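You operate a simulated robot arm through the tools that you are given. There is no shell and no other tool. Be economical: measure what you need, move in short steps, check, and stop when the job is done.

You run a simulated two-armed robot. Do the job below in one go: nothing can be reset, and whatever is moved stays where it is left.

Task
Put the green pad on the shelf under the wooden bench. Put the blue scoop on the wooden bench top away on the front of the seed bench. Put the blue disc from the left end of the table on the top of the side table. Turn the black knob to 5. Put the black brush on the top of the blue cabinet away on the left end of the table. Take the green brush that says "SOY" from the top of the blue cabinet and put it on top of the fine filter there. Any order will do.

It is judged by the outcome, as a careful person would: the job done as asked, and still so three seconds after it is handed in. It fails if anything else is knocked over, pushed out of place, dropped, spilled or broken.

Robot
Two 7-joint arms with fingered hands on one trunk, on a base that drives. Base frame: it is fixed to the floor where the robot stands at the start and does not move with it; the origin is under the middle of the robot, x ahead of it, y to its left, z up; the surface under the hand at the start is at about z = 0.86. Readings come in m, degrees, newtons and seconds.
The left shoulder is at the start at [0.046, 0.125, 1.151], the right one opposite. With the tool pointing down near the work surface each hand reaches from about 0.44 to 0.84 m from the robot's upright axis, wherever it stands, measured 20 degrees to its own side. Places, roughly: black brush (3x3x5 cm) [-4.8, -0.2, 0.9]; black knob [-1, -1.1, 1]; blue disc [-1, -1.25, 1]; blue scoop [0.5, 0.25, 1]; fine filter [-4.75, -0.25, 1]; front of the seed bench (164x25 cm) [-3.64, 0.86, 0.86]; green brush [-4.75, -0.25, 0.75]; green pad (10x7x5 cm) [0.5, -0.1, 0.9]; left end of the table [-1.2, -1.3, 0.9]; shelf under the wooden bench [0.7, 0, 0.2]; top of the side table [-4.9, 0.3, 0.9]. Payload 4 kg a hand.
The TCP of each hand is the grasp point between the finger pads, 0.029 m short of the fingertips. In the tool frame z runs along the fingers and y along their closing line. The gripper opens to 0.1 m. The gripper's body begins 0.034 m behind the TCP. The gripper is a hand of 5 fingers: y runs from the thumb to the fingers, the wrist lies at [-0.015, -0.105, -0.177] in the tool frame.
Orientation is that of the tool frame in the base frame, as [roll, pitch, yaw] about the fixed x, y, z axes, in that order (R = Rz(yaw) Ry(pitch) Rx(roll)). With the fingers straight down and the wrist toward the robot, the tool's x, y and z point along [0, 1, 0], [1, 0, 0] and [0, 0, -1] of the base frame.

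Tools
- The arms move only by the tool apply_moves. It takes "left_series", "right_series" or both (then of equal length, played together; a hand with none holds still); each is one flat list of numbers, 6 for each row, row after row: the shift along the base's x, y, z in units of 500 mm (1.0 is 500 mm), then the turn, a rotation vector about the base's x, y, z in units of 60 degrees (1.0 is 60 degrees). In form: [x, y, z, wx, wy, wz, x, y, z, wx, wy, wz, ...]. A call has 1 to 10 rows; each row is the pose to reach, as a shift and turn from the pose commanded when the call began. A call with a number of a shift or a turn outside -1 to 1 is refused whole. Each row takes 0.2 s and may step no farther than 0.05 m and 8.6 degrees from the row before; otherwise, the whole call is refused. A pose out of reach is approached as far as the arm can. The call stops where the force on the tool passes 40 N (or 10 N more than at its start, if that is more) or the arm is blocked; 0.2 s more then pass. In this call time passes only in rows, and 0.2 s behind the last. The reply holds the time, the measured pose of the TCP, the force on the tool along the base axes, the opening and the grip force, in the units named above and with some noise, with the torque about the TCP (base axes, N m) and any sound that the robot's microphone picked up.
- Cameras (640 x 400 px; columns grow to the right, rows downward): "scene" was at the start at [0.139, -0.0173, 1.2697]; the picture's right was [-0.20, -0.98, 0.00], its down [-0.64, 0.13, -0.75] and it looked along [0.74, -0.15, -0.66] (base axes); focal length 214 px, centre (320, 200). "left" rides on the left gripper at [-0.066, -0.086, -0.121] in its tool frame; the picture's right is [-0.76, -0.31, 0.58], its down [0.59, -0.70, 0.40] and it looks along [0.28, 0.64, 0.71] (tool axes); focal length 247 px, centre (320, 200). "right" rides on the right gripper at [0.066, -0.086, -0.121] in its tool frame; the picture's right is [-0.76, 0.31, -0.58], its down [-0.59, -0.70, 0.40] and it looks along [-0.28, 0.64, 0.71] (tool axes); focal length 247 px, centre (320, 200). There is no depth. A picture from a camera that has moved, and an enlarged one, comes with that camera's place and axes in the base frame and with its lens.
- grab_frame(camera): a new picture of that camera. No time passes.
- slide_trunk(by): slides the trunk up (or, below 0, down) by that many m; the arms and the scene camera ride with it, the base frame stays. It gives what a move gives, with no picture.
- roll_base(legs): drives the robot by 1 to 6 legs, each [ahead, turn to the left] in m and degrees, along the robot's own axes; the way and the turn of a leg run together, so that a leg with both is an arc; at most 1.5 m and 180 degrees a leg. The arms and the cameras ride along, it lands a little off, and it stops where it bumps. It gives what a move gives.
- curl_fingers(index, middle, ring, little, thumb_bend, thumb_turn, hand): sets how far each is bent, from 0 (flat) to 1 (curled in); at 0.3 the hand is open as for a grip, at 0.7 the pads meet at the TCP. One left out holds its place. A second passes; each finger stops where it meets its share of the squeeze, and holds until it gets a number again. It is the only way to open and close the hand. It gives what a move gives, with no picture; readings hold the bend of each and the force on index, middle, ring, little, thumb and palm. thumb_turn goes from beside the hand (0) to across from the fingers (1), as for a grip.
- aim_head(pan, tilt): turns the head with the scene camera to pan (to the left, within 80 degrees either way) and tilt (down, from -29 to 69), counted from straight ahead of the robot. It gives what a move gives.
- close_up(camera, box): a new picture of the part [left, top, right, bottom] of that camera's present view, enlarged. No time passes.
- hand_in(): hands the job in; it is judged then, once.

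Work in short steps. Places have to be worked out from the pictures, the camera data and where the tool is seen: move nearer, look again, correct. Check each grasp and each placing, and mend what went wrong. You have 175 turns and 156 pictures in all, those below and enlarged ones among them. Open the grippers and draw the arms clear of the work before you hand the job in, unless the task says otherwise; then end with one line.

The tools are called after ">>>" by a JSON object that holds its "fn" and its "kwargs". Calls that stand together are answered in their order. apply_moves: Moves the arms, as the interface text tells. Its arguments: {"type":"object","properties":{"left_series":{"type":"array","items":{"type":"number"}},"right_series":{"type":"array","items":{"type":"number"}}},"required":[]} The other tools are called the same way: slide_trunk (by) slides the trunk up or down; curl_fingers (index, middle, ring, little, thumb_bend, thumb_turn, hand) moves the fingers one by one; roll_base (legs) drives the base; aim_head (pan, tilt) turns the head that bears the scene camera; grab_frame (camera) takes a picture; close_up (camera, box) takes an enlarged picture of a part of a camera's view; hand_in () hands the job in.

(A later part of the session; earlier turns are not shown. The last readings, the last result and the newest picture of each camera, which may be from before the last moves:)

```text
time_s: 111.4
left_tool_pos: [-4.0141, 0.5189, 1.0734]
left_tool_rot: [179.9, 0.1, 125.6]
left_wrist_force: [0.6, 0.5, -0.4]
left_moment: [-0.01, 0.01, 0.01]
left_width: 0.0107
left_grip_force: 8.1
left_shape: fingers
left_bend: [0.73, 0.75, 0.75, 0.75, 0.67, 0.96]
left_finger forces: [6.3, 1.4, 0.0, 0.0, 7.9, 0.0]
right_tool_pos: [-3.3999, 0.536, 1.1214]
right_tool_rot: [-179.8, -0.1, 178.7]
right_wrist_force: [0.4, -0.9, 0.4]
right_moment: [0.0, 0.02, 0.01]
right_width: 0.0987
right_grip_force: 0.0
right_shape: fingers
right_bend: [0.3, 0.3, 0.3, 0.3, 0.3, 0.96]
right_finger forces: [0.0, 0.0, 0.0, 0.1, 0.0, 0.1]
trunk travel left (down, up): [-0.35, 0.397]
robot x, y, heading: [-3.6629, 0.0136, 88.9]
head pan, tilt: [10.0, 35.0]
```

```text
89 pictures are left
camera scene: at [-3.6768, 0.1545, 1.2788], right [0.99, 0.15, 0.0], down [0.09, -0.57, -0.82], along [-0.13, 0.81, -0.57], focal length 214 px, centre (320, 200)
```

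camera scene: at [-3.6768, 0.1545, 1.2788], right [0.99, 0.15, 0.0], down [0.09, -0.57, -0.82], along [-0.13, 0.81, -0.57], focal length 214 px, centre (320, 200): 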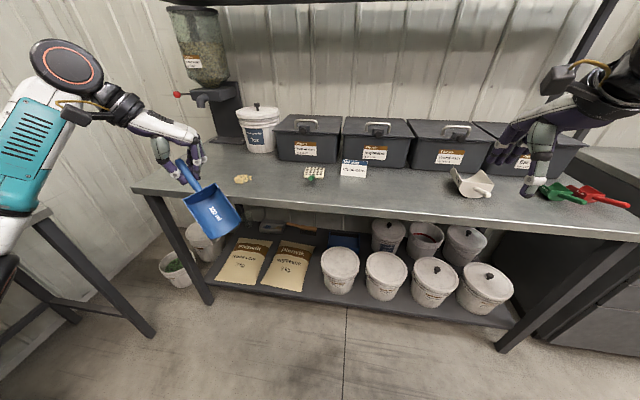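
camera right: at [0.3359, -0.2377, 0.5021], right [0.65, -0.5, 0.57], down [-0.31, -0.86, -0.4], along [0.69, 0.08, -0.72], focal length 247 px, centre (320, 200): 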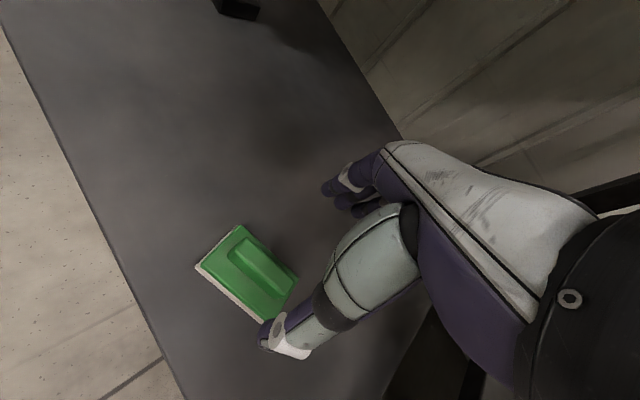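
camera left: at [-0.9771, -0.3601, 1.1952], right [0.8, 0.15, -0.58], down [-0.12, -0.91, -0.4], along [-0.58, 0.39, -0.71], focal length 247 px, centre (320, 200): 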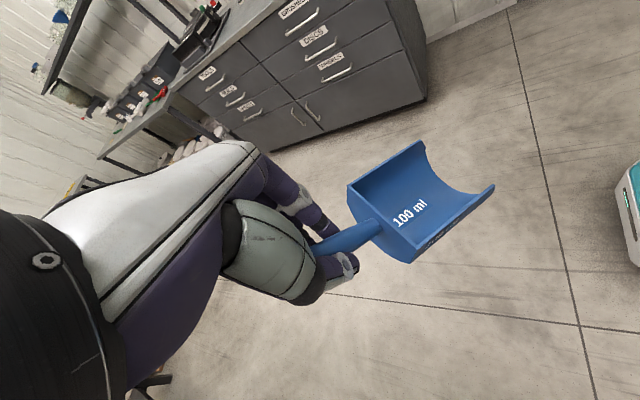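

The front strip around x≈-3.8, y≈0.81 is free. I drive 0.2 m closer, then turn the hand so the scoop will lie along the bench.

>>> {"fn": "roll_base", "kwargs": {"legs": [[0.2, 0]]}}

>>> {"fn": "apply_moves", "kwargs": {"left_series": [0.05, 0.02, 0, 0, 0, 0.13, 0.1, 0.04, 0, 0, 0, 0.26, 0.15, 0.07, 0, 0, 0, 0.39, 0.2, 0.1, 0, 0, 0, 0.52, 0.25, 0.14, 0, 0, 0, 0.65, 0.3, 0.18, 0, 0, 0, 0.78]}}

>>> {"fn": "grab_frame", "kwargs": {"camera": "left"}}

>>> {"fn": "grab_frame", "kwargs": {"camera": "scene"}}

```text
time_s: 113.0
left_tool_pos: [-4.0117, 0.7216, 1.0737]
left_tool_rot: [-179.8, 0.1, 125.6]
left_wrist_force: [-0.1, 0.5, -0.2]
left_moment: [-0.03, 0.03, -0.03]
left_width: 0.0108
left_grip_force: 7.8
left_shape: fingers
left_bend: [0.73, 0.75, 0.75, 0.75, 0.67, 0.96]
left_finger forces: [6.3, 1.5, 0.0, 0.0, 7.9, 0.0]
right_tool_pos: [-3.396, 0.7379, 1.1207]
right_tool_rot: [-179.8, -0.2, 178.7]
right_wrist_force: [-0.1, -0.1, -0.5]
right_moment: [-0.01, 0.0, 0.05]
right_width: 0.0989
right_grip_force: 0.0
right_shape: fingers
right_bend: [0.3, 0.3, 0.3, 0.3, 0.3, 0.96]
right_finger forces: [0.0, 0.0, 0.0, 0.1, 0.0, 0.0]
trunk travel left (down, up): [-0.35, 0.397]
robot x, y, heading: [-3.6575, 0.2107, 88.9]
head pan, tilt: [10.0, 35.0]
```

```text
time_s: 114.4
left_tool_pos: [-3.8605, 0.8111, 1.0733]
left_tool_rot: [179.9, 0.0, 172.7]
left_wrist_force: [-0.2, -0.5, -0.4]
left_moment: [-0.03, 0.03, -0.02]
left_width: 0.0103
left_grip_force: 8.0
left_shape: fingers
left_bend: [0.73, 0.75, 0.75, 0.75, 0.67, 0.96]
left_finger forces: [6.4, 1.4, 0.1, 0.0, 7.8, 0.1]
right_tool_pos: [-3.3941, 0.737, 1.1203]
right_tool_rot: [-179.8, -0.1, 178.7]
right_wrist_force: [-0.1, 0.9, -0.2]
right_moment: [-0.03, -0.02, 0.0]
right_width: 0.0985
right_grip_force: 0.0
right_shape: fingers
right_bend: [0.3, 0.3, 0.3, 0.3, 0.3, 0.96]
right_finger forces: [0.0, 0.0, 0.1, 0.0, 0.1, 0.0]
trunk travel left (down, up): [-0.35, 0.397]
robot x, y, heading: [-3.6598, 0.211, 88.7]
head pan, tilt: [10.0, 35.0]
```

```text
88 pictures are left
camera left: at [-3.8065, 0.7181, 1.1947], right [0.71, -0.4, -0.58], down [-0.68, -0.62, -0.4], along [-0.2, 0.67, -0.71], focal length 247 px, centre (320, 200)
```

left: 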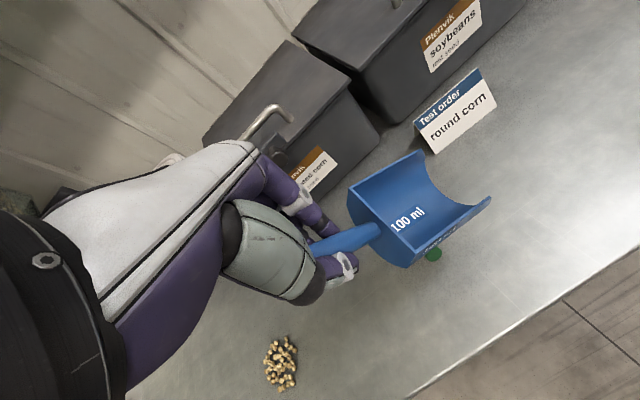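

```text
87 pictures are left
camera scene: at [-3.6719, 0.3552, 1.2786], right [0.99, 0.15, 0.0], down [0.09, -0.57, -0.82], along [-0.13, 0.81, -0.57], focal length 214 px, centre (320, 200)
```

scene: 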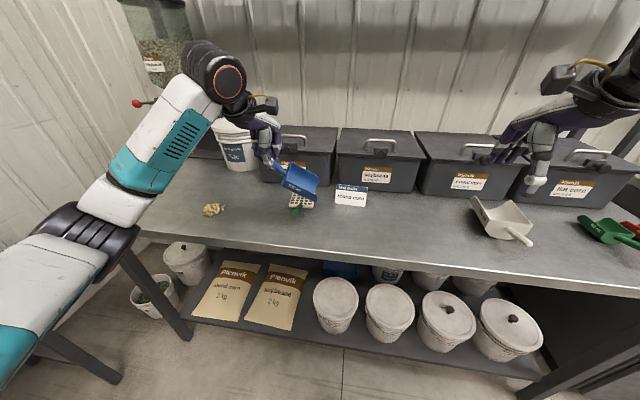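

A seed tray and a card stand near here, so I choose the clear spot to the right (grip at x≈-3.62, bowl at x≈-3.52, y≈0.80). I move the right hand aside at the same time.

>>> {"fn": "apply_moves", "kwargs": {"left_series": [0.09, -0.01, 0, 0, 0, 0, 0.18, -0.02, 0, 0, 0, 0, 0.27, -0.02, 0, 0, 0, 0, 0.36, -0.02, 0, 0, 0, 0, 0.44, -0.02, 0, 0, 0, 0, 0.48, -0.02, -0.05, 0, 0, 0], "right_series": [0.08, -0.02, 0, 0, 0, 0, 0.16, -0.04, 0, 0, 0, 0, 0.24, -0.06, 0, 0, 0, 0, 0.32, -0.06, 0, 0, 0, 0, 0.36, -0.06, 0, 0, 0, 0, 0.36, -0.06, 0, 0, 0, 0]}}

>>> {"fn": "grab_frame", "kwargs": {"camera": "scene"}}

>>> {"fn": "grab_frame", "kwargs": {"camera": "left"}}

```text
time_s: 115.8
left_tool_pos: [-3.6213, 0.7998, 1.0476]
left_tool_rot: [-180.0, 0.0, 172.5]
left_wrist_force: [-0.3, 0.3, 0.2]
left_moment: [-0.03, -0.01, 0.03]
left_width: 0.0104
left_grip_force: 7.9
left_shape: fingers
left_bend: [0.73, 0.75, 0.75, 0.75, 0.67, 0.96]
left_finger forces: [6.4, 1.4, 0.0, 0.0, 7.8, 0.1]
right_tool_pos: [-3.2154, 0.7076, 1.1202]
right_tool_rot: [-179.7, -0.1, 178.7]
right_wrist_force: [-0.3, -0.2, 0.5]
right_moment: [0.01, -0.01, -0.03]
right_width: 0.0989
right_grip_force: 0.0
right_shape: fingers
right_bend: [0.3, 0.3, 0.3, 0.3, 0.3, 0.96]
right_finger forces: [0.0, 0.0, 0.0, 0.0, 0.0, 0.0]
trunk travel left (down, up): [-0.35, 0.397]
robot x, y, heading: [-3.6573, 0.2111, 88.8]
head pan, tilt: [10.0, 35.0]
```

```text
86 pictures are left
camera scene: at [-3.6726, 0.3551, 1.2786], right [0.99, 0.15, 0.0], down [0.09, -0.57, -0.82], along [-0.13, 0.81, -0.57], focal length 214 px, centre (320, 200)
```

scene: 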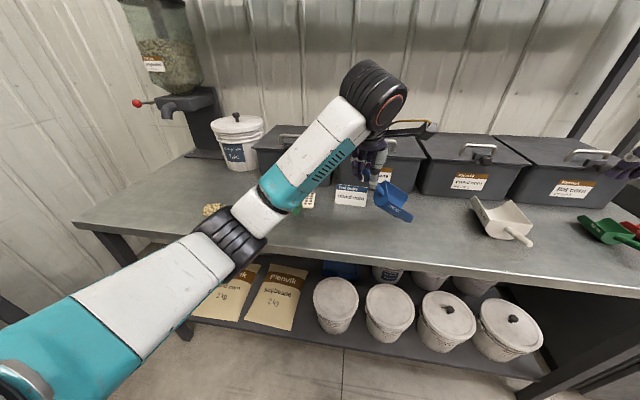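

```text
85 pictures are left
camera left: at [-3.5674, 0.7075, 1.1693], right [0.71, -0.4, -0.58], down [-0.68, -0.62, -0.4], along [-0.2, 0.67, -0.71], focal length 247 px, centre (320, 200)
```

left: 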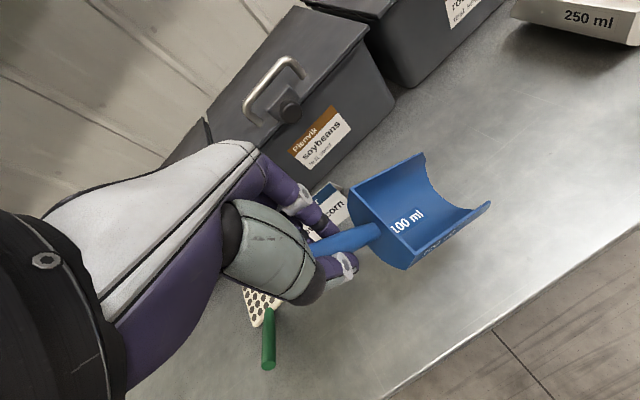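

Below is clear metal. I lower toward the bench with force watching.

>>> {"fn": "apply_moves", "kwargs": {"left_series": [0, 0, -0.06, 0, 0, 0, 0, 0, -0.12, 0, 0, 0, 0, 0, -0.16, 0, 0, 0]}}

>>> {"fn": "grab_frame", "kwargs": {"camera": "left"}}

>>> {"fn": "close_up", "kwargs": {"camera": "scene", "box": [320, 140, 480, 240]}}

```text
time_s: 116.6
left_tool_pos: [-3.6213, 0.8002, 0.9698]
left_tool_rot: [-180.0, 0.0, 172.4]
left_wrist_force: [-0.4, 0.9, 0.9]
left_moment: [-0.01, -0.11, -0.01]
left_width: 0.0101
left_grip_force: 8.9
left_shape: fingers
left_bend: [0.73, 0.75, 0.75, 0.75, 0.68, 0.96]
left_finger forces: [7.3, 4.2, 0.0, 0.0, 7.6, 0.0]
right_tool_pos: [-3.2173, 0.7075, 1.1199]
right_tool_rot: [-179.8, -0.1, 178.7]
right_wrist_force: [-0.9, -0.6, 0.0]
right_moment: [-0.02, 0.0, -0.01]
right_width: 0.0988
right_grip_force: 0.2
right_shape: fingers
right_bend: [0.3, 0.3, 0.3, 0.3, 0.3, 0.96]
right_finger forces: [0.0, 0.0, 0.0, 0.0, 0.0, 0.0]
trunk travel left (down, up): [-0.35, 0.397]
robot x, y, heading: [-3.6588, 0.2093, 88.9]
head pan, tilt: [10.0, 35.0]
```

```text
84 pictures are left
camera left: at [-3.5675, 0.7077, 1.0904], right [0.71, -0.4, -0.58], down [-0.68, -0.62, -0.4], along [-0.2, 0.67, -0.71], focal length 247 px, centre (320, 200)
```

left: 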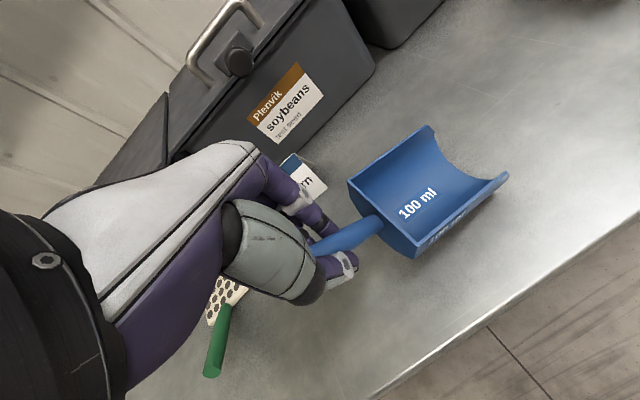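

```text
4.00 times, centred on (400, 190) of scene
camera zoom: at [-3.6726, 0.3548, 1.2787], right [0.99, 0.15, 0.0], down [0.09, -0.57, -0.82], along [-0.13, 0.81, -0.57], focal length 858 px, centre (0, 240)
```

zoom: 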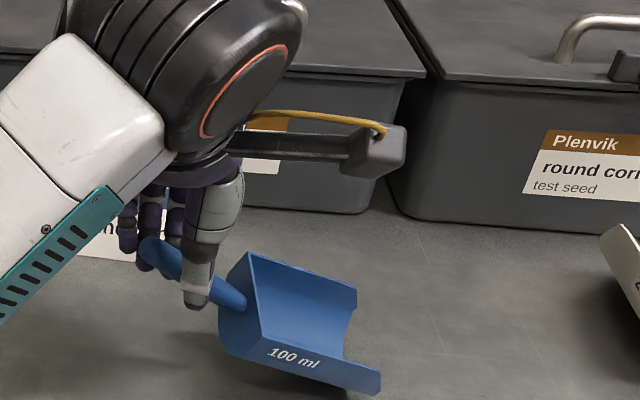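

Moment shows the bowl's nose just touching the bench. I lower the rest slowly so that the bowl levels itself.

>>> {"fn": "apply_moves", "kwargs": {"left_series": [-0.004, 0, -0.02, 0, 0, 0, -0.008, 0, -0.04, 0, 0, 0, -0.012, 0, -0.06, 0, 0, 0, -0.014, 0, -0.075, 0, 0, 0]}}

>>> {"fn": "close_up", "kwargs": {"camera": "scene", "box": [320, 140, 480, 240]}}

```text
time_s: 117.6
left_tool_pos: [-3.6293, 0.7994, 0.9313]
left_tool_rot: [180.0, -0.1, 172.4]
left_wrist_force: [0.0, -0.3, 0.1]
left_moment: [0.02, -0.07, -0.01]
left_width: 0.0073
left_grip_force: 7.0
left_shape: fingers
left_bend: [0.73, 0.75, 0.75, 0.75, 0.66, 0.96]
left_finger forces: [5.3, 2.9, 0.1, 0.0, 6.5, 0.0]
right_tool_pos: [-3.2152, 0.7068, 1.1201]
right_tool_rot: [-179.9, -0.1, 178.7]
right_wrist_force: [-0.2, 0.3, 0.3]
right_moment: [0.0, 0.01, 0.0]
right_width: 0.0987
right_grip_force: 0.0
right_shape: fingers
right_bend: [0.3, 0.3, 0.3, 0.3, 0.3, 0.96]
right_finger forces: [0.0, 0.0, 0.1, 0.0, 0.0, 0.1]
trunk travel left (down, up): [-0.35, 0.397]
robot x, y, heading: [-3.6616, 0.2108, 88.7]
head pan, tilt: [10.0, 35.0]
```

```text
4.00 times, centred on (400, 190) of scene
camera zoom: at [-3.6726, 0.3548, 1.2787], right [0.99, 0.15, 0.0], down [0.09, -0.57, -0.82], along [-0.13, 0.81, -0.57], focal length 858 px, centre (0, 240)
```

zoom: 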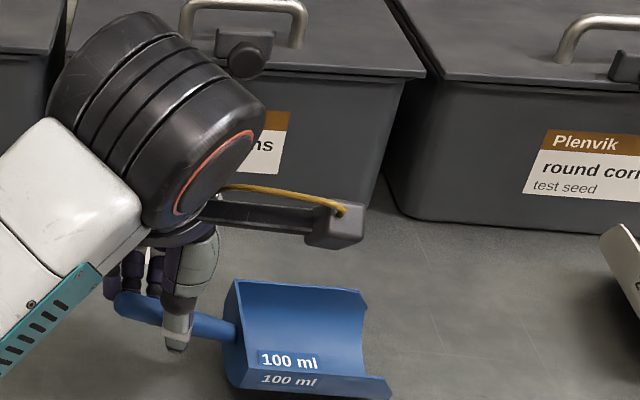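

The scoop lies nearly flat. Another few millimetres down, then open and lift clear.

>>> {"fn": "apply_moves", "kwargs": {"left_series": [0, 0, -0.012, 0, 0, 0]}}

>>> {"fn": "curl_fingers", "kwargs": {"hand": "left", "index": 0.35, "middle": 0.35, "ring": 0.35, "little": 0.35, "thumb_bend": 0.35}}

>>> {"fn": "apply_moves", "kwargs": {"left_series": [0, 0, 0.05, 0, 0, 0, 0, 0, 0.12, 0, 0, 0, 0, 0, 0.2, 0, 0, 0, 0, -0.05, 0.28, 0, 0, 0, 0, -0.12, 0.34, 0, 0, 0]}}

>>> {"fn": "grab_frame", "kwargs": {"camera": "scene"}}

>>> {"fn": "grab_frame", "kwargs": {"camera": "left"}}

```text
time_s: 118.0
left_tool_pos: [-3.6281, 0.8, 0.9251]
left_tool_rot: [180.0, 0.0, 172.5]
left_wrist_force: [0.3, -0.7, 0.3]
left_moment: [-0.03, -0.07, 0.04]
left_width: 0.0072
left_grip_force: 7.0
left_shape: fingers
left_bend: [0.73, 0.75, 0.75, 0.75, 0.66, 0.96]
left_finger forces: [5.1, 2.8, 0.0, 0.1, 6.4, 0.1]
right_tool_pos: [-3.2156, 0.7053, 1.1204]
right_tool_rot: [-179.9, 0.0, 178.7]
right_wrist_force: [-0.1, -1.1, 0.4]
right_moment: [0.01, 0.02, -0.02]
right_width: 0.0989
right_grip_force: 0.0
right_shape: fingers
right_bend: [0.3, 0.3, 0.3, 0.3, 0.3, 0.96]
right_finger forces: [0.1, 0.0, 0.0, 0.1, 0.0, 0.1]
trunk travel left (down, up): [-0.35, 0.397]
robot x, y, heading: [-3.6591, 0.2119, 89.0]
head pan, tilt: [10.0, 35.0]
```

```text
time_s: 119.0
left_tool_pos: [-3.6283, 0.8001, 0.9249]
left_tool_rot: [-180.0, 0.1, 172.4]
left_wrist_force: [0.7, 0.5, -0.2]
left_moment: [-0.01, -0.01, 0.02]
left_width: 0.0863
left_grip_force: 0.1
left_shape: fingers
left_bend: [0.35, 0.35, 0.35, 0.35, 0.35, 0.97]
left_finger forces: [0.0, 0.0, 0.1, 0.0, 0.0, 0.0]
right_tool_pos: [-3.2155, 0.708, 1.1216]
right_tool_rot: [-179.8, -0.1, 178.6]
right_wrist_force: [0.5, -0.7, 0.6]
right_moment: [0.0, 0.0, 0.01]
right_width: 0.0985
right_grip_force: 0.1
right_shape: fingers
right_bend: [0.3, 0.3, 0.3, 0.3, 0.3, 0.96]
right_finger forces: [0.0, 0.1, 0.0, 0.0, 0.0, 0.0]
trunk travel left (down, up): [-0.35, 0.397]
robot x, y, heading: [-3.6571, 0.2115, 89.0]
head pan, tilt: [10.0, 35.0]
```

```text
time_s: 120.2
left_tool_pos: [-3.6276, 0.7388, 1.0953]
left_tool_rot: [179.9, 0.0, 172.5]
left_wrist_force: [1.1, -0.1, 0.5]
left_moment: [0.02, 0.02, 0.02]
left_width: 0.0867
left_grip_force: 0.1
left_shape: fingers
left_bend: [0.35, 0.35, 0.35, 0.35, 0.35, 0.98]
left_finger forces: [0.0, 0.0, 0.0, 0.1, 0.1, 0.0]
right_tool_pos: [-3.2142, 0.7053, 1.122]
right_tool_rot: [-179.9, -0.1, 178.7]
right_wrist_force: [0.3, -0.2, -0.8]
right_moment: [0.02, 0.02, -0.01]
right_width: 0.0991
right_grip_force: 0.0
right_shape: fingers
right_bend: [0.3, 0.3, 0.3, 0.3, 0.3, 0.96]
right_finger forces: [0.0, 0.0, 0.1, 0.0, 0.0, 0.0]
trunk travel left (down, up): [-0.35, 0.397]
robot x, y, heading: [-3.656, 0.213, 88.8]
head pan, tilt: [10.0, 35.0]
```

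```text
81 pictures are left
camera scene: at [-3.6719, 0.3538, 1.2789], right [0.99, 0.15, 0.0], down [0.09, -0.57, -0.82], along [-0.13, 0.81, -0.57], focal length 214 px, centre (320, 200)
```

scene: 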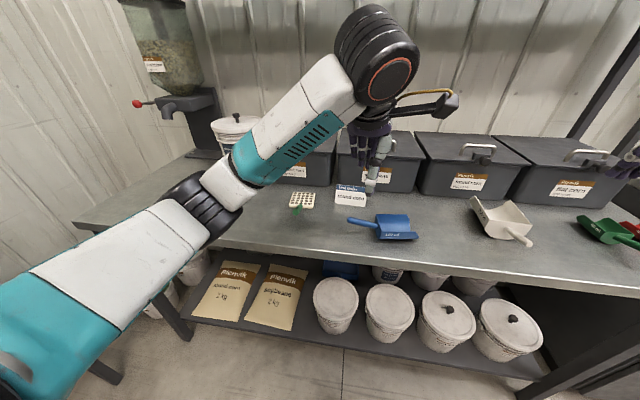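

```text
80 pictures are left
camera left: at [-3.5734, 0.6466, 1.2161], right [0.71, -0.4, -0.58], down [-0.68, -0.62, -0.4], along [-0.2, 0.67, -0.71], focal length 247 px, centre (320, 200)
```

left: 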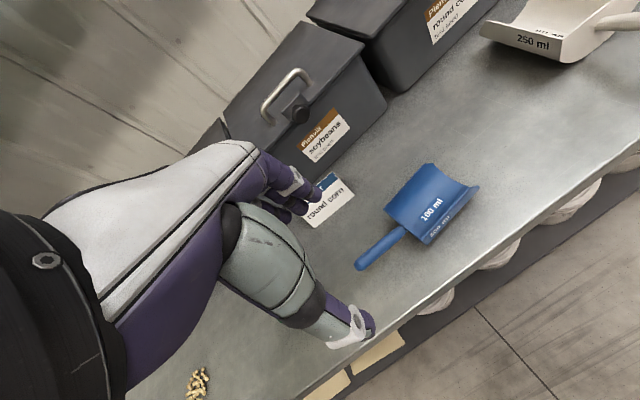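

The scoop lies flat on the seed bench front, nothing disturbed. I back off, spread the arms to neutral and turn left toward the blue cabinet.

>>> {"fn": "roll_base", "kwargs": {"legs": [[-0.3, 0]]}}

>>> {"fn": "apply_moves", "kwargs": {"left_series": [-0.08, 0, 0, 0, 0, 0, -0.16, -0.02, 0, 0, 0, 0, -0.24, -0.04, 0, 0, 0, 0, -0.32, -0.06, 0, 0, 0, 0], "right_series": [-0.08, 0, 0, 0, 0, 0, -0.16, 0, 0, 0, 0, 0, -0.24, 0, 0, 0, 0, 0, -0.3, 0, 0, 0, 0, 0]}}

>>> {"fn": "roll_base", "kwargs": {"legs": [[0, 91]]}}

>>> {"fn": "aim_head", "kwargs": {"pan": 0, "tilt": 25}}

>>> {"fn": "grab_frame", "kwargs": {"camera": "scene"}}

```text
time_s: 122.2
left_tool_pos: [-3.6346, 0.4367, 1.0946]
left_tool_rot: [179.9, 0.0, 172.3]
left_wrist_force: [-0.6, 0.1, 0.3]
left_moment: [0.02, 0.04, 0.02]
left_width: 0.0865
left_grip_force: 0.0
left_shape: fingers
left_bend: [0.35, 0.35, 0.35, 0.35, 0.35, 0.98]
left_finger forces: [0.0, 0.1, 0.0, 0.0, 0.0, 0.0]
right_tool_pos: [-3.2223, 0.4035, 1.1207]
right_tool_rot: [-179.9, -0.1, 178.7]
right_wrist_force: [-0.6, -0.3, -0.4]
right_moment: [0.0, -0.02, 0.03]
right_width: 0.0988
right_grip_force: 0.1
right_shape: fingers
right_bend: [0.3, 0.3, 0.3, 0.3, 0.3, 0.96]
right_finger forces: [0.0, 0.0, 0.0, 0.1, 0.0, 0.0]
trunk travel left (down, up): [-0.35, 0.397]
robot x, y, heading: [-3.668, -0.0923, 88.9]
head pan, tilt: [10.0, 35.0]
```

```text
time_s: 123.2
left_tool_pos: [-3.796, 0.4072, 1.0945]
left_tool_rot: [-180.0, 0.2, 172.3]
left_wrist_force: [-0.2, 0.0, 0.1]
left_moment: [0.0, 0.01, 0.02]
left_width: 0.0864
left_grip_force: 0.0
left_shape: fingers
left_bend: [0.35, 0.35, 0.35, 0.35, 0.35, 0.98]
left_finger forces: [0.1, 0.0, 0.0, 0.0, 0.0, 0.0]
right_tool_pos: [-3.3737, 0.4037, 1.1208]
right_tool_rot: [-179.8, -0.1, 178.7]
right_wrist_force: [-0.3, -0.1, -0.3]
right_moment: [0.02, 0.0, -0.01]
right_width: 0.0988
right_grip_force: 0.1
right_shape: fingers
right_bend: [0.3, 0.3, 0.3, 0.3, 0.3, 0.96]
right_finger forces: [0.0, 0.0, 0.1, 0.1, 0.0, 0.1]
trunk travel left (down, up): [-0.35, 0.397]
robot x, y, heading: [-3.663, -0.0908, 89.0]
head pan, tilt: [10.0, 35.0]
```

```text
time_s: 127.6
left_tool_pos: [-4.1629, -0.2268, 1.0934]
left_tool_rot: [180.0, 0.0, -96.9]
left_wrist_force: [0.0, 0.1, -0.6]
left_moment: [-0.01, 0.04, -0.02]
left_width: 0.087
left_grip_force: 0.1
left_shape: fingers
left_bend: [0.35, 0.35, 0.35, 0.35, 0.35, 0.98]
left_finger forces: [0.0, 0.0, 0.0, 0.1, 0.0, 0.0]
right_tool_pos: [-4.164, 0.1945, 1.1212]
right_tool_rot: [-179.7, -0.1, -90.7]
right_wrist_force: [0.6, 0.4, -0.9]
right_moment: [0.0, 0.04, 0.0]
right_width: 0.0986
right_grip_force: 0.0
right_shape: fingers
right_bend: [0.3, 0.3, 0.3, 0.3, 0.3, 0.96]
right_finger forces: [0.1, 0.1, 0.0, 0.1, 0.1, 0.1]
trunk travel left (down, up): [-0.35, 0.397]
robot x, y, heading: [-3.6648, -0.0903, 179.8]
head pan, tilt: [10.0, 35.0]
```

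```text
time_s: 128.3
left_tool_pos: [-4.1637, -0.2261, 1.094]
left_tool_rot: [-180.0, 0.1, -97.0]
left_wrist_force: [-0.2, -0.2, 0.2]
left_moment: [0.02, -0.01, 0.0]
left_width: 0.0866
left_grip_force: 0.0
left_shape: fingers
left_bend: [0.35, 0.35, 0.35, 0.35, 0.35, 0.98]
left_finger forces: [0.1, 0.0, 0.1, 0.0, 0.0, 0.1]
right_tool_pos: [-4.1649, 0.194, 1.1206]
right_tool_rot: [-179.8, 0.0, -90.7]
right_wrist_force: [0.5, -0.6, 0.1]
right_moment: [0.02, 0.01, 0.0]
right_width: 0.0987
right_grip_force: 0.1
right_shape: fingers
right_bend: [0.3, 0.3, 0.3, 0.3, 0.3, 0.96]
right_finger forces: [0.1, 0.0, 0.1, 0.0, 0.0, 0.1]
trunk travel left (down, up): [-0.35, 0.397]
robot x, y, heading: [-3.6677, -0.0911, 179.6]
head pan, tilt: [0.0, 25.0]
```

```text
79 pictures are left
camera scene: at [-3.8159, -0.091, 1.2944], right [0.01, 1.0, 0.0], down [0.42, 0.0, -0.91], along [-0.91, 0.01, -0.42], focal length 214 px, centre (320, 200)
```

scene: 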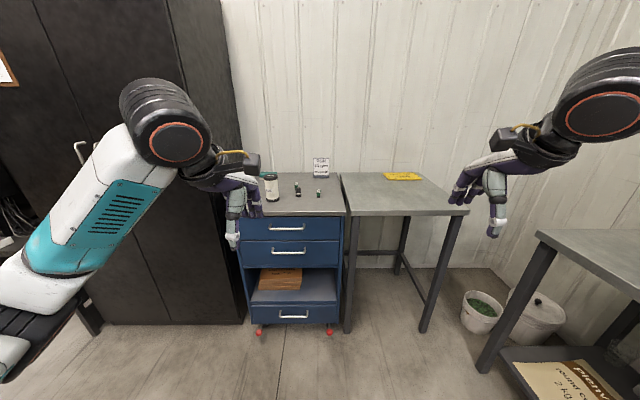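

The cabinet top bears a cylindrical container, two small items and a card. I enlarge it.

>>> {"fn": "close_up", "kwargs": {"camera": "scene", "box": [235, 145, 355, 220]}}

```text
5.33 times, centred on (295, 182) of scene
camera zoom: at [-3.8159, -0.091, 1.2944], right [0.01, 1.0, 0.0], down [0.42, 0.0, -0.91], along [-0.91, 0.01, -0.42], focal length 1144 px, centre (453, 293)
```

zoom: 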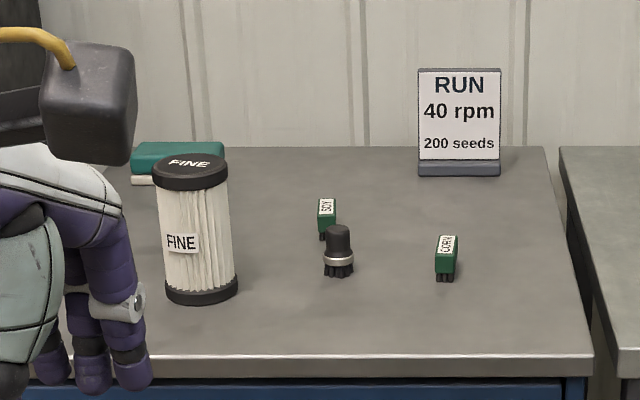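

SOY brush is at about (-4.89, -0.206), the black brush at (-4.80, -0.188) in front of it, filter "FINE" at (-4.766, -0.309) with top at z≈0.976, CORN at (-4.784, -0.088). Plan: right hand takes the black brush, then left moves SOY. I drive nearer, to about (-4.2, -0.2).

>>> {"fn": "roll_base", "kwargs": {"legs": [[0, 12], [0.55, 0], [0, -11.5]]}}

>>> {"fn": "aim_head", "kwargs": {"pan": 0, "tilt": 42}}

>>> {"fn": "grab_frame", "kwargs": {"camera": "scene"}}

```text
time_s: 133.0
left_tool_pos: [-4.7024, -0.3459, 1.0939]
left_tool_rot: [-180.0, 0.0, -96.0]
left_wrist_force: [0.8, 0.8, -0.4]
left_moment: [-0.02, -0.01, 0.0]
left_width: 0.0867
left_grip_force: 0.1
left_shape: fingers
left_bend: [0.35, 0.35, 0.35, 0.35, 0.35, 0.98]
left_finger forces: [0.0, 0.0, 0.0, 0.0, 0.1, 0.0]
right_tool_pos: [-4.7088, 0.0739, 1.1198]
right_tool_rot: [-179.8, -0.1, -89.7]
right_wrist_force: [0.3, 0.3, -0.2]
right_moment: [-0.04, 0.0, -0.01]
right_width: 0.0989
right_grip_force: 0.1
right_shape: fingers
right_bend: [0.3, 0.3, 0.3, 0.3, 0.3, 0.96]
right_finger forces: [0.0, 0.0, 0.1, 0.1, 0.0, 0.1]
trunk travel left (down, up): [-0.35, 0.397]
robot x, y, heading: [-4.2028, -0.2035, -180.0]
head pan, tilt: [0.0, 25.0]
```

```text
time_s: 133.8
left_tool_pos: [-4.7009, -0.3472, 1.0929]
left_tool_rot: [179.9, 0.0, -96.1]
left_wrist_force: [-0.1, -0.5, 0.6]
left_moment: [0.01, 0.0, 0.02]
left_width: 0.0868
left_grip_force: 0.1
left_shape: fingers
left_bend: [0.35, 0.35, 0.35, 0.35, 0.35, 0.98]
left_finger forces: [0.0, 0.0, 0.1, 0.0, 0.0, 0.0]
right_tool_pos: [-4.7087, 0.0749, 1.12]
right_tool_rot: [-179.9, -0.1, -89.7]
right_wrist_force: [0.7, -0.5, 0.3]
right_moment: [-0.02, -0.01, 0.02]
right_width: 0.0988
right_grip_force: 0.1
right_shape: fingers
right_bend: [0.3, 0.3, 0.3, 0.3, 0.3, 0.96]
right_finger forces: [0.1, 0.1, 0.0, 0.1, 0.0, 0.0]
trunk travel left (down, up): [-0.35, 0.397]
robot x, y, heading: [-4.203, -0.2052, -179.6]
head pan, tilt: [0.0, 42.0]
```

```text
77 pictures are left
camera scene: at [-4.3472, -0.2053, 1.2683], right [-0.01, 1.0, 0.0], down [0.67, 0.0, -0.74], along [-0.74, -0.01, -0.67], focal length 214 px, centre (320, 200)
```

scene: 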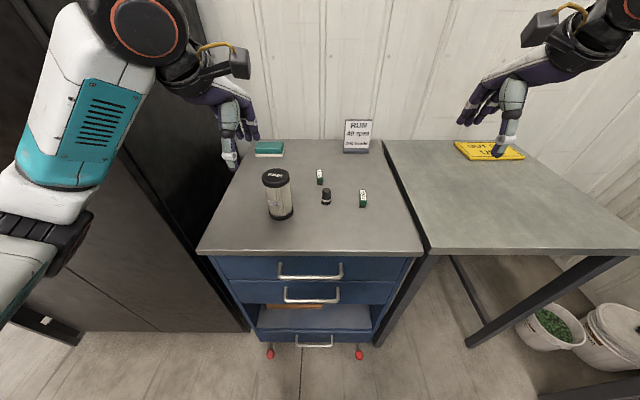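

In place. I enlarge the cabinet top from here for precise positions.

>>> {"fn": "close_up", "kwargs": {"camera": "scene", "box": [240, 130, 400, 230]}}

```text
4.00 times, centred on (320, 180) of scene
camera zoom: at [-4.3472, -0.2053, 1.2683], right [-0.01, 1.0, 0.0], down [0.67, 0.0, -0.74], along [-0.74, -0.01, -0.67], focal length 858 px, centre (320, 280)
```

zoom: 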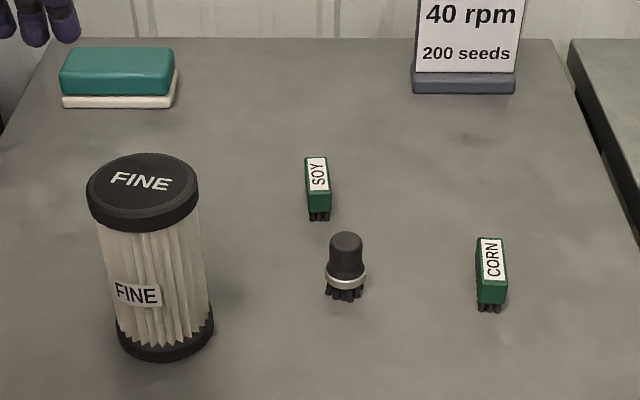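

Positions refined: black brush (-4.788, -0.194, top 0.905), SOY 1.8×4.4 cm along x at (-4.889, -0.213, top 0.887), filter ≈(-4.755, -0.311, top ≈0.98). I draw the left hand back and bring the right hand above the black brush.

>>> {"fn": "curl_fingers", "kwargs": {"hand": "right", "index": 0.42, "middle": 0.42, "ring": 0.42, "little": 0.42, "thumb_bend": 0.42}}

>>> {"fn": "apply_moves", "kwargs": {"left_series": [0.06, -0.04, 0.02, 0, 0, 0, 0.12, -0.08, 0.02, 0, 0, 0, 0.18, -0.12, 0.02, 0, 0, 0, 0.22, -0.14, 0.02, 0, 0, 0, 0.22, -0.14, 0.02, 0, 0, 0, 0.22, -0.14, 0.02, 0, 0, 0, 0.22, -0.14, 0.02, 0, 0, 0], "right_series": [-0.02, -0.08, 0, 0, 0, 0, -0.04, -0.16, 0, 0, 0, 0, -0.07, -0.24, 0, 0, 0, 0, -0.1, -0.32, -0.03, 0, 0, 0, -0.13, -0.4, -0.06, 0, 0, 0, -0.15, -0.48, -0.1, 0, 0, 0, -0.158, -0.536, -0.16, 0, 0, 0]}}

>>> {"fn": "grab_frame", "kwargs": {"camera": "right"}}

>>> {"fn": "close_up", "kwargs": {"camera": "scene", "box": [240, 130, 400, 230]}}

```text
time_s: 134.8
left_tool_pos: [-4.7007, -0.3473, 1.0932]
left_tool_rot: [180.0, 0.0, -96.1]
left_wrist_force: [0.0, -1.4, -0.3]
left_moment: [0.01, 0.01, 0.0]
left_width: 0.0865
left_grip_force: 0.1
left_shape: fingers
left_bend: [0.35, 0.35, 0.35, 0.35, 0.35, 0.98]
left_finger forces: [0.0, 0.0, 0.0, 0.0, 0.1, 0.0]
right_tool_pos: [-4.7086, 0.0745, 1.1213]
right_tool_rot: [-179.8, -0.1, -89.7]
right_wrist_force: [0.1, 0.7, -0.2]
right_moment: [-0.01, -0.01, 0.01]
right_width: 0.0703
right_grip_force: 0.1
right_shape: fingers
right_bend: [0.42, 0.42, 0.42, 0.42, 0.42, 0.97]
right_finger forces: [0.0, 0.1, 0.0, 0.1, 0.0, 0.0]
trunk travel left (down, up): [-0.35, 0.397]
robot x, y, heading: [-4.2086, -0.2044, -179.7]
head pan, tilt: [0.0, 42.0]
```

```text
time_s: 136.4
left_tool_pos: [-4.5906, -0.4174, 1.1044]
left_tool_rot: [180.0, 0.1, -96.0]
left_wrist_force: [-0.6, 0.3, 0.4]
left_moment: [0.0, -0.01, 0.01]
left_width: 0.0866
left_grip_force: 0.0
left_shape: fingers
left_bend: [0.35, 0.35, 0.35, 0.35, 0.35, 0.98]
left_finger forces: [0.1, 0.1, 0.0, 0.0, 0.1, 0.0]
right_tool_pos: [-4.7791, -0.1515, 1.0732]
right_tool_rot: [-179.9, -0.1, -89.8]
right_wrist_force: [-0.4, -0.8, 0.0]
right_moment: [-0.03, 0.01, 0.0]
right_width: 0.0699
right_grip_force: 0.1
right_shape: fingers
right_bend: [0.42, 0.42, 0.42, 0.42, 0.42, 0.97]
right_finger forces: [0.1, 0.0, 0.0, 0.1, 0.0, 0.0]
right hand out of reach, approached as far as the arm can: row 6, 7
trunk travel left (down, up): [-0.35, 0.397]
robot x, y, heading: [-4.2053, -0.2025, -179.7]
head pan, tilt: [0.0, 42.0]
```

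```text
75 pictures are left
camera right: at [-4.6941, -0.2162, 1.1949], right [-0.31, 0.76, 0.58], down [0.7, 0.59, -0.4], along [-0.64, 0.28, -0.71], focal length 247 px, centre (320, 200)
```

right: 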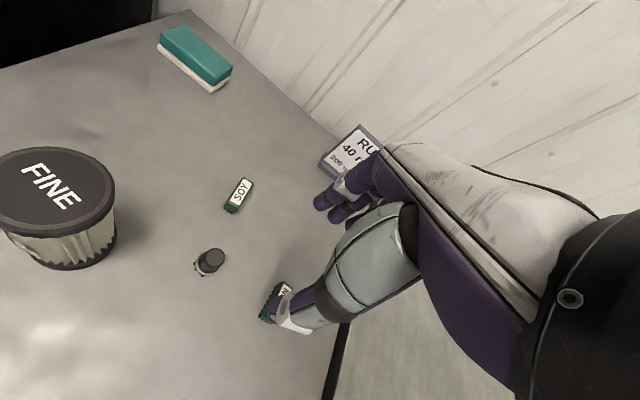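

```text
4.00 times, centred on (320, 180) of scene
camera zoom: at [-4.347, -0.2059, 1.2683], right [-0.01, 1.0, 0.0], down [0.67, 0.01, -0.74], along [-0.74, -0.01, -0.67], focal length 858 px, centre (320, 280)
```

zoom: 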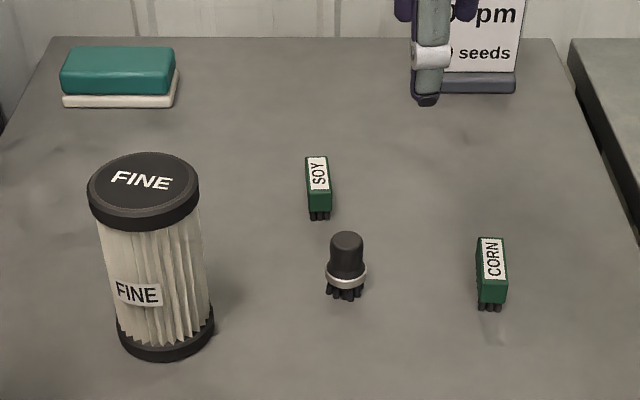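

At mid-line the right arm is cramped with yaw 90°. I turn the hand 30° (wrist outward), which suits the round brush, and continue to it.

>>> {"fn": "apply_moves", "kwargs": {"right_series": [0, 0, 0, 0, 0, 0.13, 0, 0, 0, 0, 0, 0.26, 0, 0, 0, 0, 0, 0.39, 0, 0, 0, 0, 0, 0.5, 0, 0, -0.02, 0, 0, 0.5]}}

```text
time_s: 137.6
left_tool_pos: [-4.5909, -0.4173, 1.105]
left_tool_rot: [-180.0, -0.1, -96.0]
left_wrist_force: [0.0, 0.3, 0.6]
left_moment: [-0.03, -0.02, 0.01]
left_width: 0.0867
left_grip_force: 0.1
left_shape: fingers
left_bend: [0.35, 0.35, 0.35, 0.35, 0.35, 0.98]
left_finger forces: [0.0, 0.1, 0.1, 0.1, 0.0, 0.0]
right_tool_pos: [-4.7784, -0.1528, 1.0645]
right_tool_rot: [-179.9, -0.2, -59.6]
right_wrist_force: [-1.3, 0.2, 0.0]
right_moment: [-0.01, 0.01, -0.02]
right_width: 0.0704
right_grip_force: 0.1
right_shape: fingers
right_bend: [0.42, 0.42, 0.42, 0.42, 0.42, 0.97]
right_finger forces: [0.1, 0.1, 0.1, 0.0, 0.0, 0.0]
trunk travel left (down, up): [-0.35, 0.397]
robot x, y, heading: [-4.2066, -0.2052, -179.8]
head pan, tilt: [0.0, 42.0]
```

Rotation done without limit. I move the last 4 cm sideways and down to z≈0.97.

>>> {"fn": "apply_moves", "kwargs": {"right_series": [-0.01, -0.04, -0.02, 0, 0, 0, -0.019, -0.083, -0.06, 0, 0, 0, -0.019, -0.083, -0.13, 0, 0, 0, -0.019, -0.083, -0.19, 0, 0, 0]}}

>>> {"fn": "grab_frame", "kwargs": {"camera": "right"}}

>>> {"fn": "close_up", "kwargs": {"camera": "scene", "box": [240, 130, 400, 230]}}

```text
time_s: 138.6
left_tool_pos: [-4.5911, -0.4164, 1.1041]
left_tool_rot: [180.0, 0.0, -96.0]
left_wrist_force: [0.4, -0.4, 0.5]
left_moment: [0.02, 0.03, 0.01]
left_width: 0.0864
left_grip_force: 0.0
left_shape: fingers
left_bend: [0.35, 0.35, 0.35, 0.35, 0.35, 0.98]
left_finger forces: [0.0, 0.1, 0.0, 0.0, 0.0, 0.1]
right_tool_pos: [-4.7795, -0.1779, 0.9739]
right_tool_rot: [-179.9, -0.1, -59.6]
right_wrist_force: [0.3, -0.1, -0.2]
right_moment: [0.01, -0.03, 0.01]
right_width: 0.0704
right_grip_force: 0.0
right_shape: fingers
right_bend: [0.42, 0.42, 0.42, 0.42, 0.42, 0.97]
right_finger forces: [0.1, 0.0, 0.0, 0.0, 0.0, 0.1]
right hand out of reach, approached as far as the arm can: row 2, 3, 4
trunk travel left (down, up): [-0.35, 0.397]
robot x, y, heading: [-4.2044, -0.2004, -179.7]
head pan, tilt: [0.0, 42.0]
```

```text
73 pictures are left
camera right: at [-4.6712, -0.1901, 1.0949], right [-0.65, 0.5, 0.57], down [0.31, 0.86, -0.4], along [-0.69, -0.08, -0.71], focal length 247 px, centre (320, 200)
```

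right: 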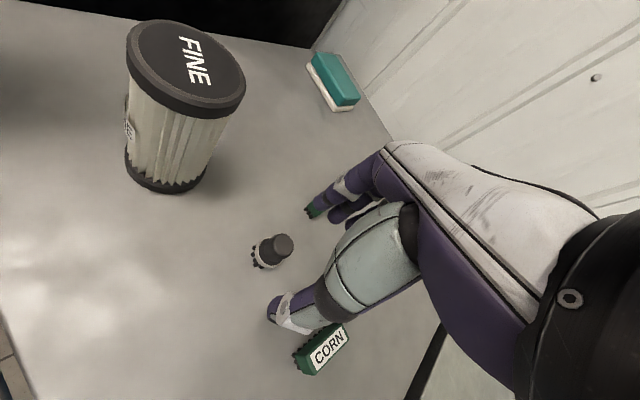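

```text
4.00 times, centred on (320, 180) of scene
camera zoom: at [-4.347, -0.2055, 1.2682], right [-0.01, 1.0, 0.0], down [0.67, 0.0, -0.74], along [-0.74, -0.01, -0.67], focal length 858 px, centre (320, 280)
```

zoom: 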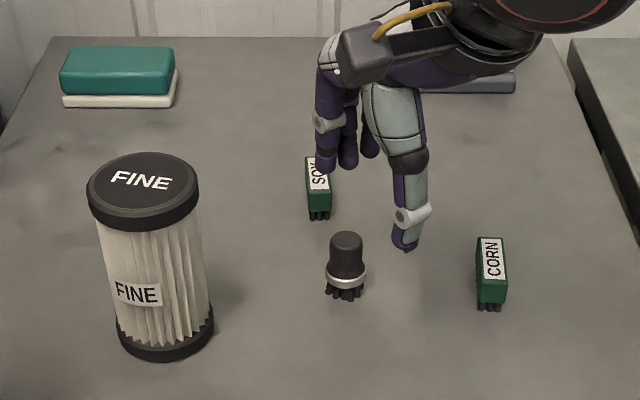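

Triangulated brush at (-4.789, -0.192); I'm 1.4 cm short sideways. A small base turn to the left relieves the arm; then I correct.

>>> {"fn": "roll_base", "kwargs": {"legs": [[0, 5]]}}

```text
time_s: 139.5
left_tool_pos: [-4.5703, -0.4507, 1.1039]
left_tool_rot: [180.0, -0.1, -90.9]
left_wrist_force: [0.9, -0.7, -0.3]
left_moment: [0.0, 0.0, -0.02]
left_width: 0.0864
left_grip_force: 0.0
left_shape: fingers
left_bend: [0.35, 0.35, 0.35, 0.35, 0.35, 0.98]
left_finger forces: [0.1, 0.1, 0.1, 0.0, 0.0, 0.0]
right_tool_pos: [-4.7795, -0.2283, 0.9749]
right_tool_rot: [-179.9, -0.2, -54.6]
right_wrist_force: [0.1, -0.1, -1.1]
right_moment: [0.04, 0.0, 0.0]
right_width: 0.0704
right_grip_force: 0.1
right_shape: fingers
right_bend: [0.42, 0.42, 0.42, 0.42, 0.42, 0.97]
right_finger forces: [0.1, 0.0, 0.0, 0.0, 0.0, 0.1]
trunk travel left (down, up): [-0.35, 0.397]
robot x, y, heading: [-4.2075, -0.2058, -174.8]
head pan, tilt: [0.0, 42.0]
```

Now I shift back to the right by 3.6 cm and descend to z≈0.94.

>>> {"fn": "apply_moves", "kwargs": {"right_series": [-0.01, 0.04, 0, 0, 0, 0, -0.019, 0.073, 0, 0, 0, 0, -0.019, 0.073, -0.06, 0, 0, 0]}}

>>> {"fn": "grab_frame", "kwargs": {"camera": "right"}}

>>> {"fn": "close_up", "kwargs": {"camera": "scene", "box": [240, 130, 400, 230]}}

```text
time_s: 140.3
left_tool_pos: [-4.5712, -0.4513, 1.1045]
left_tool_rot: [-179.9, 0.1, -90.8]
left_wrist_force: [-0.4, 0.2, -0.5]
left_moment: [0.02, -0.01, -0.01]
left_width: 0.0864
left_grip_force: 0.1
left_shape: fingers
left_bend: [0.35, 0.35, 0.35, 0.35, 0.35, 0.98]
left_finger forces: [0.0, 0.0, 0.0, 0.0, 0.0, 0.0]
right_tool_pos: [-4.7877, -0.1922, 0.9434]
right_tool_rot: [-179.9, -0.2, -54.6]
right_wrist_force: [-0.2, -1.0, -0.1]
right_moment: [-0.04, 0.01, -0.01]
right_width: 0.0704
right_grip_force: 0.0
right_shape: fingers
right_bend: [0.42, 0.42, 0.42, 0.42, 0.42, 0.97]
right_finger forces: [0.0, 0.1, 0.0, 0.1, 0.0, 0.1]
trunk travel left (down, up): [-0.35, 0.397]
robot x, y, heading: [-4.2043, -0.2054, -174.6]
head pan, tilt: [0.0, 42.0]
```

```text
71 pictures are left
camera right: at [-4.6803, -0.1953, 1.0645], right [-0.69, 0.44, 0.57], down [0.23, 0.89, -0.4], along [-0.69, -0.14, -0.71], focal length 247 px, centre (320, 200)
```

right: 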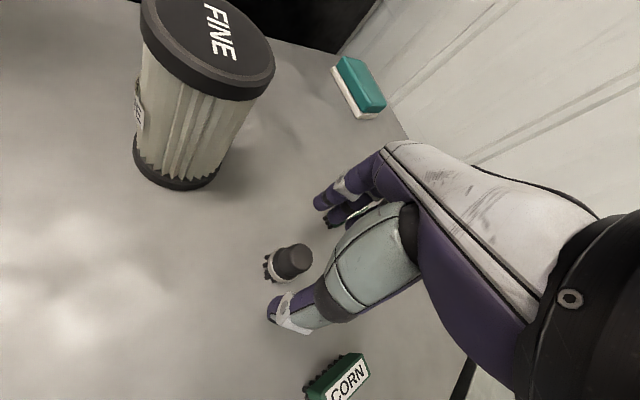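

```text
4.00 times, centred on (320, 180) of scene
camera zoom: at [-4.3471, -0.2182, 1.2681], right [-0.1, 1.0, 0.0], down [0.67, 0.06, -0.74], along [-0.74, -0.07, -0.67], focal length 858 px, centre (320, 280)
```

zoom: 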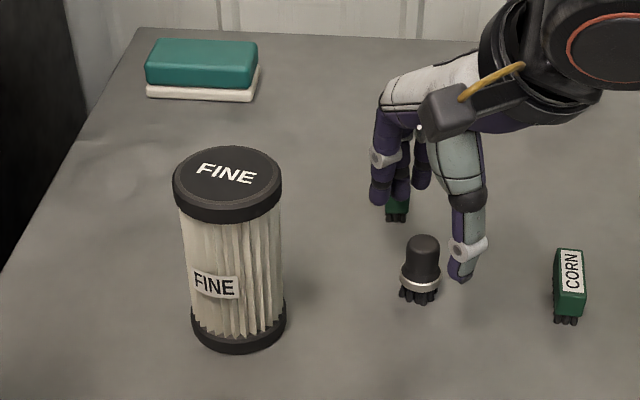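

Brush is centred between thumb and index. I descend to z≈0.905 and close moderately.

>>> {"fn": "apply_moves", "kwargs": {"right_series": [-0.002, 0.001, -0.04, 0, 0, 0, -0.003, 0.002, -0.077, 0, 0, 0]}}

>>> {"fn": "curl_fingers", "kwargs": {"hand": "right", "index": 0.68, "middle": 0.68, "ring": 0.68, "little": 0.68, "thumb_bend": 0.68}}

>>> {"fn": "grab_frame", "kwargs": {"camera": "right"}}

>>> {"fn": "close_up", "kwargs": {"camera": "scene", "box": [240, 130, 400, 230]}}

```text
time_s: 140.9
left_tool_pos: [-4.5708, -0.4507, 1.1047]
left_tool_rot: [-179.9, 0.0, -90.9]
left_wrist_force: [0.5, -0.4, 0.3]
left_moment: [0.01, 0.0, 0.01]
left_width: 0.0865
left_grip_force: 0.0
left_shape: fingers
left_bend: [0.35, 0.35, 0.35, 0.35, 0.35, 0.98]
left_finger forces: [0.0, 0.1, 0.1, 0.0, 0.0, 0.0]
right_tool_pos: [-4.7886, -0.1913, 0.9058]
right_tool_rot: [-179.9, 0.0, -54.6]
right_wrist_force: [0.1, -0.7, -0.4]
right_moment: [0.0, 0.01, 0.0]
right_width: 0.0703
right_grip_force: 0.0
right_shape: fingers
right_bend: [0.42, 0.42, 0.42, 0.42, 0.42, 0.97]
right_finger forces: [0.0, 0.1, 0.0, 0.0, 0.0, 0.0]
trunk travel left (down, up): [-0.35, 0.397]
robot x, y, heading: [-4.2084, -0.2072, -174.8]
head pan, tilt: [0.0, 42.0]
```

```text
time_s: 141.9
left_tool_pos: [-4.5708, -0.451, 1.1052]
left_tool_rot: [-179.9, 0.1, -90.9]
left_wrist_force: [0.0, -0.1, -0.1]
left_moment: [0.0, 0.02, 0.02]
left_width: 0.0866
left_grip_force: 0.1
left_shape: fingers
left_bend: [0.35, 0.35, 0.35, 0.35, 0.35, 0.98]
left_finger forces: [0.1, 0.0, 0.0, 0.1, 0.1, 0.1]
right_tool_pos: [-4.7895, -0.1905, 0.9044]
right_tool_rot: [-179.9, -0.2, -54.6]
right_wrist_force: [-0.8, 0.6, 1.2]
right_moment: [0.0, 0.01, 0.02]
right_width: 0.0232
right_grip_force: 7.0
right_shape: fingers
right_bend: [0.63, 0.64, 0.68, 0.68, 0.62, 0.99]
right_finger forces: [4.2, 3.2, 0.0, 0.0, 6.8, 0.0]
trunk travel left (down, up): [-0.35, 0.397]
robot x, y, heading: [-4.2073, -0.2045, -174.4]
head pan, tilt: [0.0, 42.0]
```

```text
69 pictures are left
camera right: at [-4.6811, -0.1941, 1.0259], right [-0.69, 0.44, 0.58], down [0.23, 0.89, -0.4], along [-0.69, -0.14, -0.71], focal length 247 px, centre (320, 200)
```

right: 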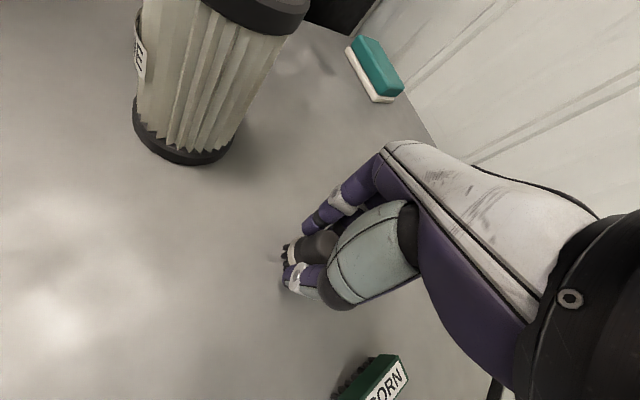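

```text
4.00 times, centred on (320, 180) of scene
camera zoom: at [-4.3465, -0.218, 1.2682], right [-0.09, 1.0, 0.0], down [0.67, 0.06, -0.74], along [-0.74, -0.07, -0.67], focal length 858 px, centre (320, 280)
```

zoom: 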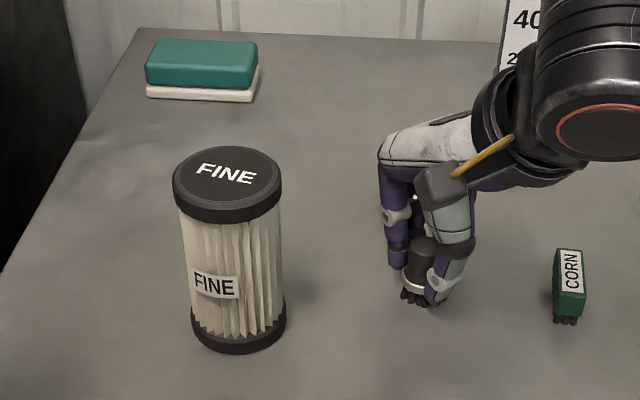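

Good three-point grip on the black brush (7 N, width 2.3 cm). A slight extra squeeze and a lift, moving it back to the right side.

>>> {"fn": "curl_fingers", "kwargs": {"hand": "right", "index": 0.7, "middle": 0.71, "thumb_bend": 0.7}}

>>> {"fn": "apply_moves", "kwargs": {"right_series": [0, 0, 0.05, 0, 0, 0, 0, 0, 0.12, 0, 0, 0, 0, 0, 0.2, 0, 0, 0, 0.02, 0.05, 0.28, 0, 0, 0, 0.05, 0.13, 0.33, 0, 0, 0, 0.1, 0.21, 0.35, 0, 0, 0, 0.15, 0.29, 0.35, 0, 0, 0, 0.2, 0.37, 0.35, 0, 0, 0, 0.24, 0.45, 0.35, 0, 0, 0]}}

>>> {"fn": "grab_frame", "kwargs": {"camera": "right"}}

>>> {"fn": "grab_frame", "kwargs": {"camera": "scene"}}

```text
time_s: 142.9
left_tool_pos: [-4.5702, -0.4504, 1.105]
left_tool_rot: [180.0, 0.0, -91.0]
left_wrist_force: [0.1, -0.1, -0.1]
left_moment: [0.01, -0.05, 0.02]
left_width: 0.0867
left_grip_force: 0.1
left_shape: fingers
left_bend: [0.35, 0.35, 0.35, 0.35, 0.35, 0.98]
left_finger forces: [0.0, 0.1, 0.0, 0.1, 0.0, 0.0]
right_tool_pos: [-4.7892, -0.1897, 0.9042]
right_tool_rot: [-179.9, -0.1, -54.7]
right_wrist_force: [-1.0, -0.6, 2.9]
right_moment: [-0.02, 0.02, -0.04]
right_width: 0.0226
right_grip_force: 9.5
right_shape: fingers
right_bend: [0.64, 0.65, 0.68, 0.68, 0.63, 0.99]
right_finger forces: [5.4, 4.7, 0.0, 0.1, 8.8, 0.0]
trunk travel left (down, up): [-0.35, 0.397]
robot x, y, heading: [-4.2023, -0.2047, -174.4]
head pan, tilt: [0.0, 42.0]
```

```text
time_s: 144.9
left_tool_pos: [-4.5696, -0.4507, 1.1052]
left_tool_rot: [180.0, 0.0, -90.9]
left_wrist_force: [-0.3, -0.5, 0.1]
left_moment: [-0.02, -0.01, 0.0]
left_width: 0.0867
left_grip_force: 0.0
left_shape: fingers
left_bend: [0.35, 0.35, 0.35, 0.35, 0.35, 0.98]
left_finger forces: [0.1, 0.0, 0.1, 0.1, 0.0, 0.0]
right_tool_pos: [-4.6679, 0.0359, 1.0816]
right_tool_rot: [-179.9, -0.2, -54.5]
right_wrist_force: [0.1, 0.1, -0.5]
right_moment: [0.03, 0.0, -0.01]
right_width: 0.0224
right_grip_force: 8.7
right_shape: fingers
right_bend: [0.65, 0.66, 0.68, 0.68, 0.63, 0.99]
right_finger forces: [4.6, 4.4, 0.1, 0.1, 8.7, 0.0]
trunk travel left (down, up): [-0.35, 0.397]
robot x, y, heading: [-4.2055, -0.2035, -174.4]
head pan, tilt: [0.0, 42.0]
```

```text
67 pictures are left
camera right: at [-4.5608, 0.0325, 1.2021], right [-0.69, 0.44, 0.57], down [0.23, 0.89, -0.4], along [-0.69, -0.14, -0.71], focal length 247 px, centre (320, 200)
```

right: 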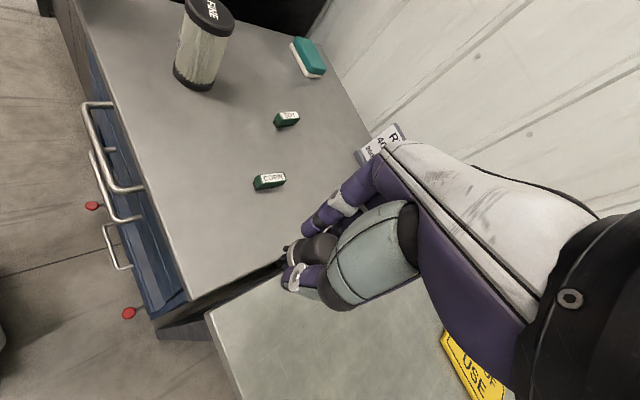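

```text
66 pictures are left
camera scene: at [-4.3462, -0.2167, 1.2683], right [-0.1, 1.0, 0.0], down [0.67, 0.06, -0.74], along [-0.74, -0.07, -0.67], focal length 214 px, centre (320, 200)
```

scene: 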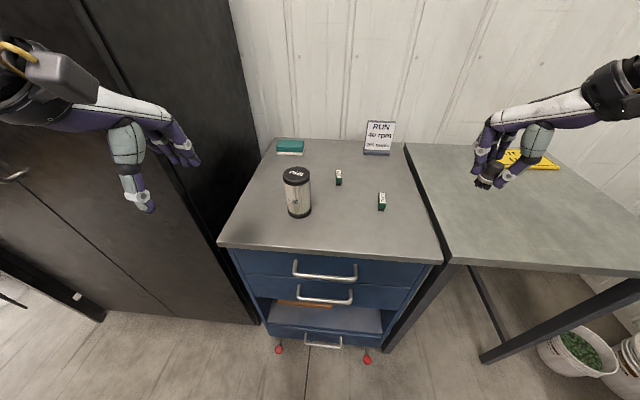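

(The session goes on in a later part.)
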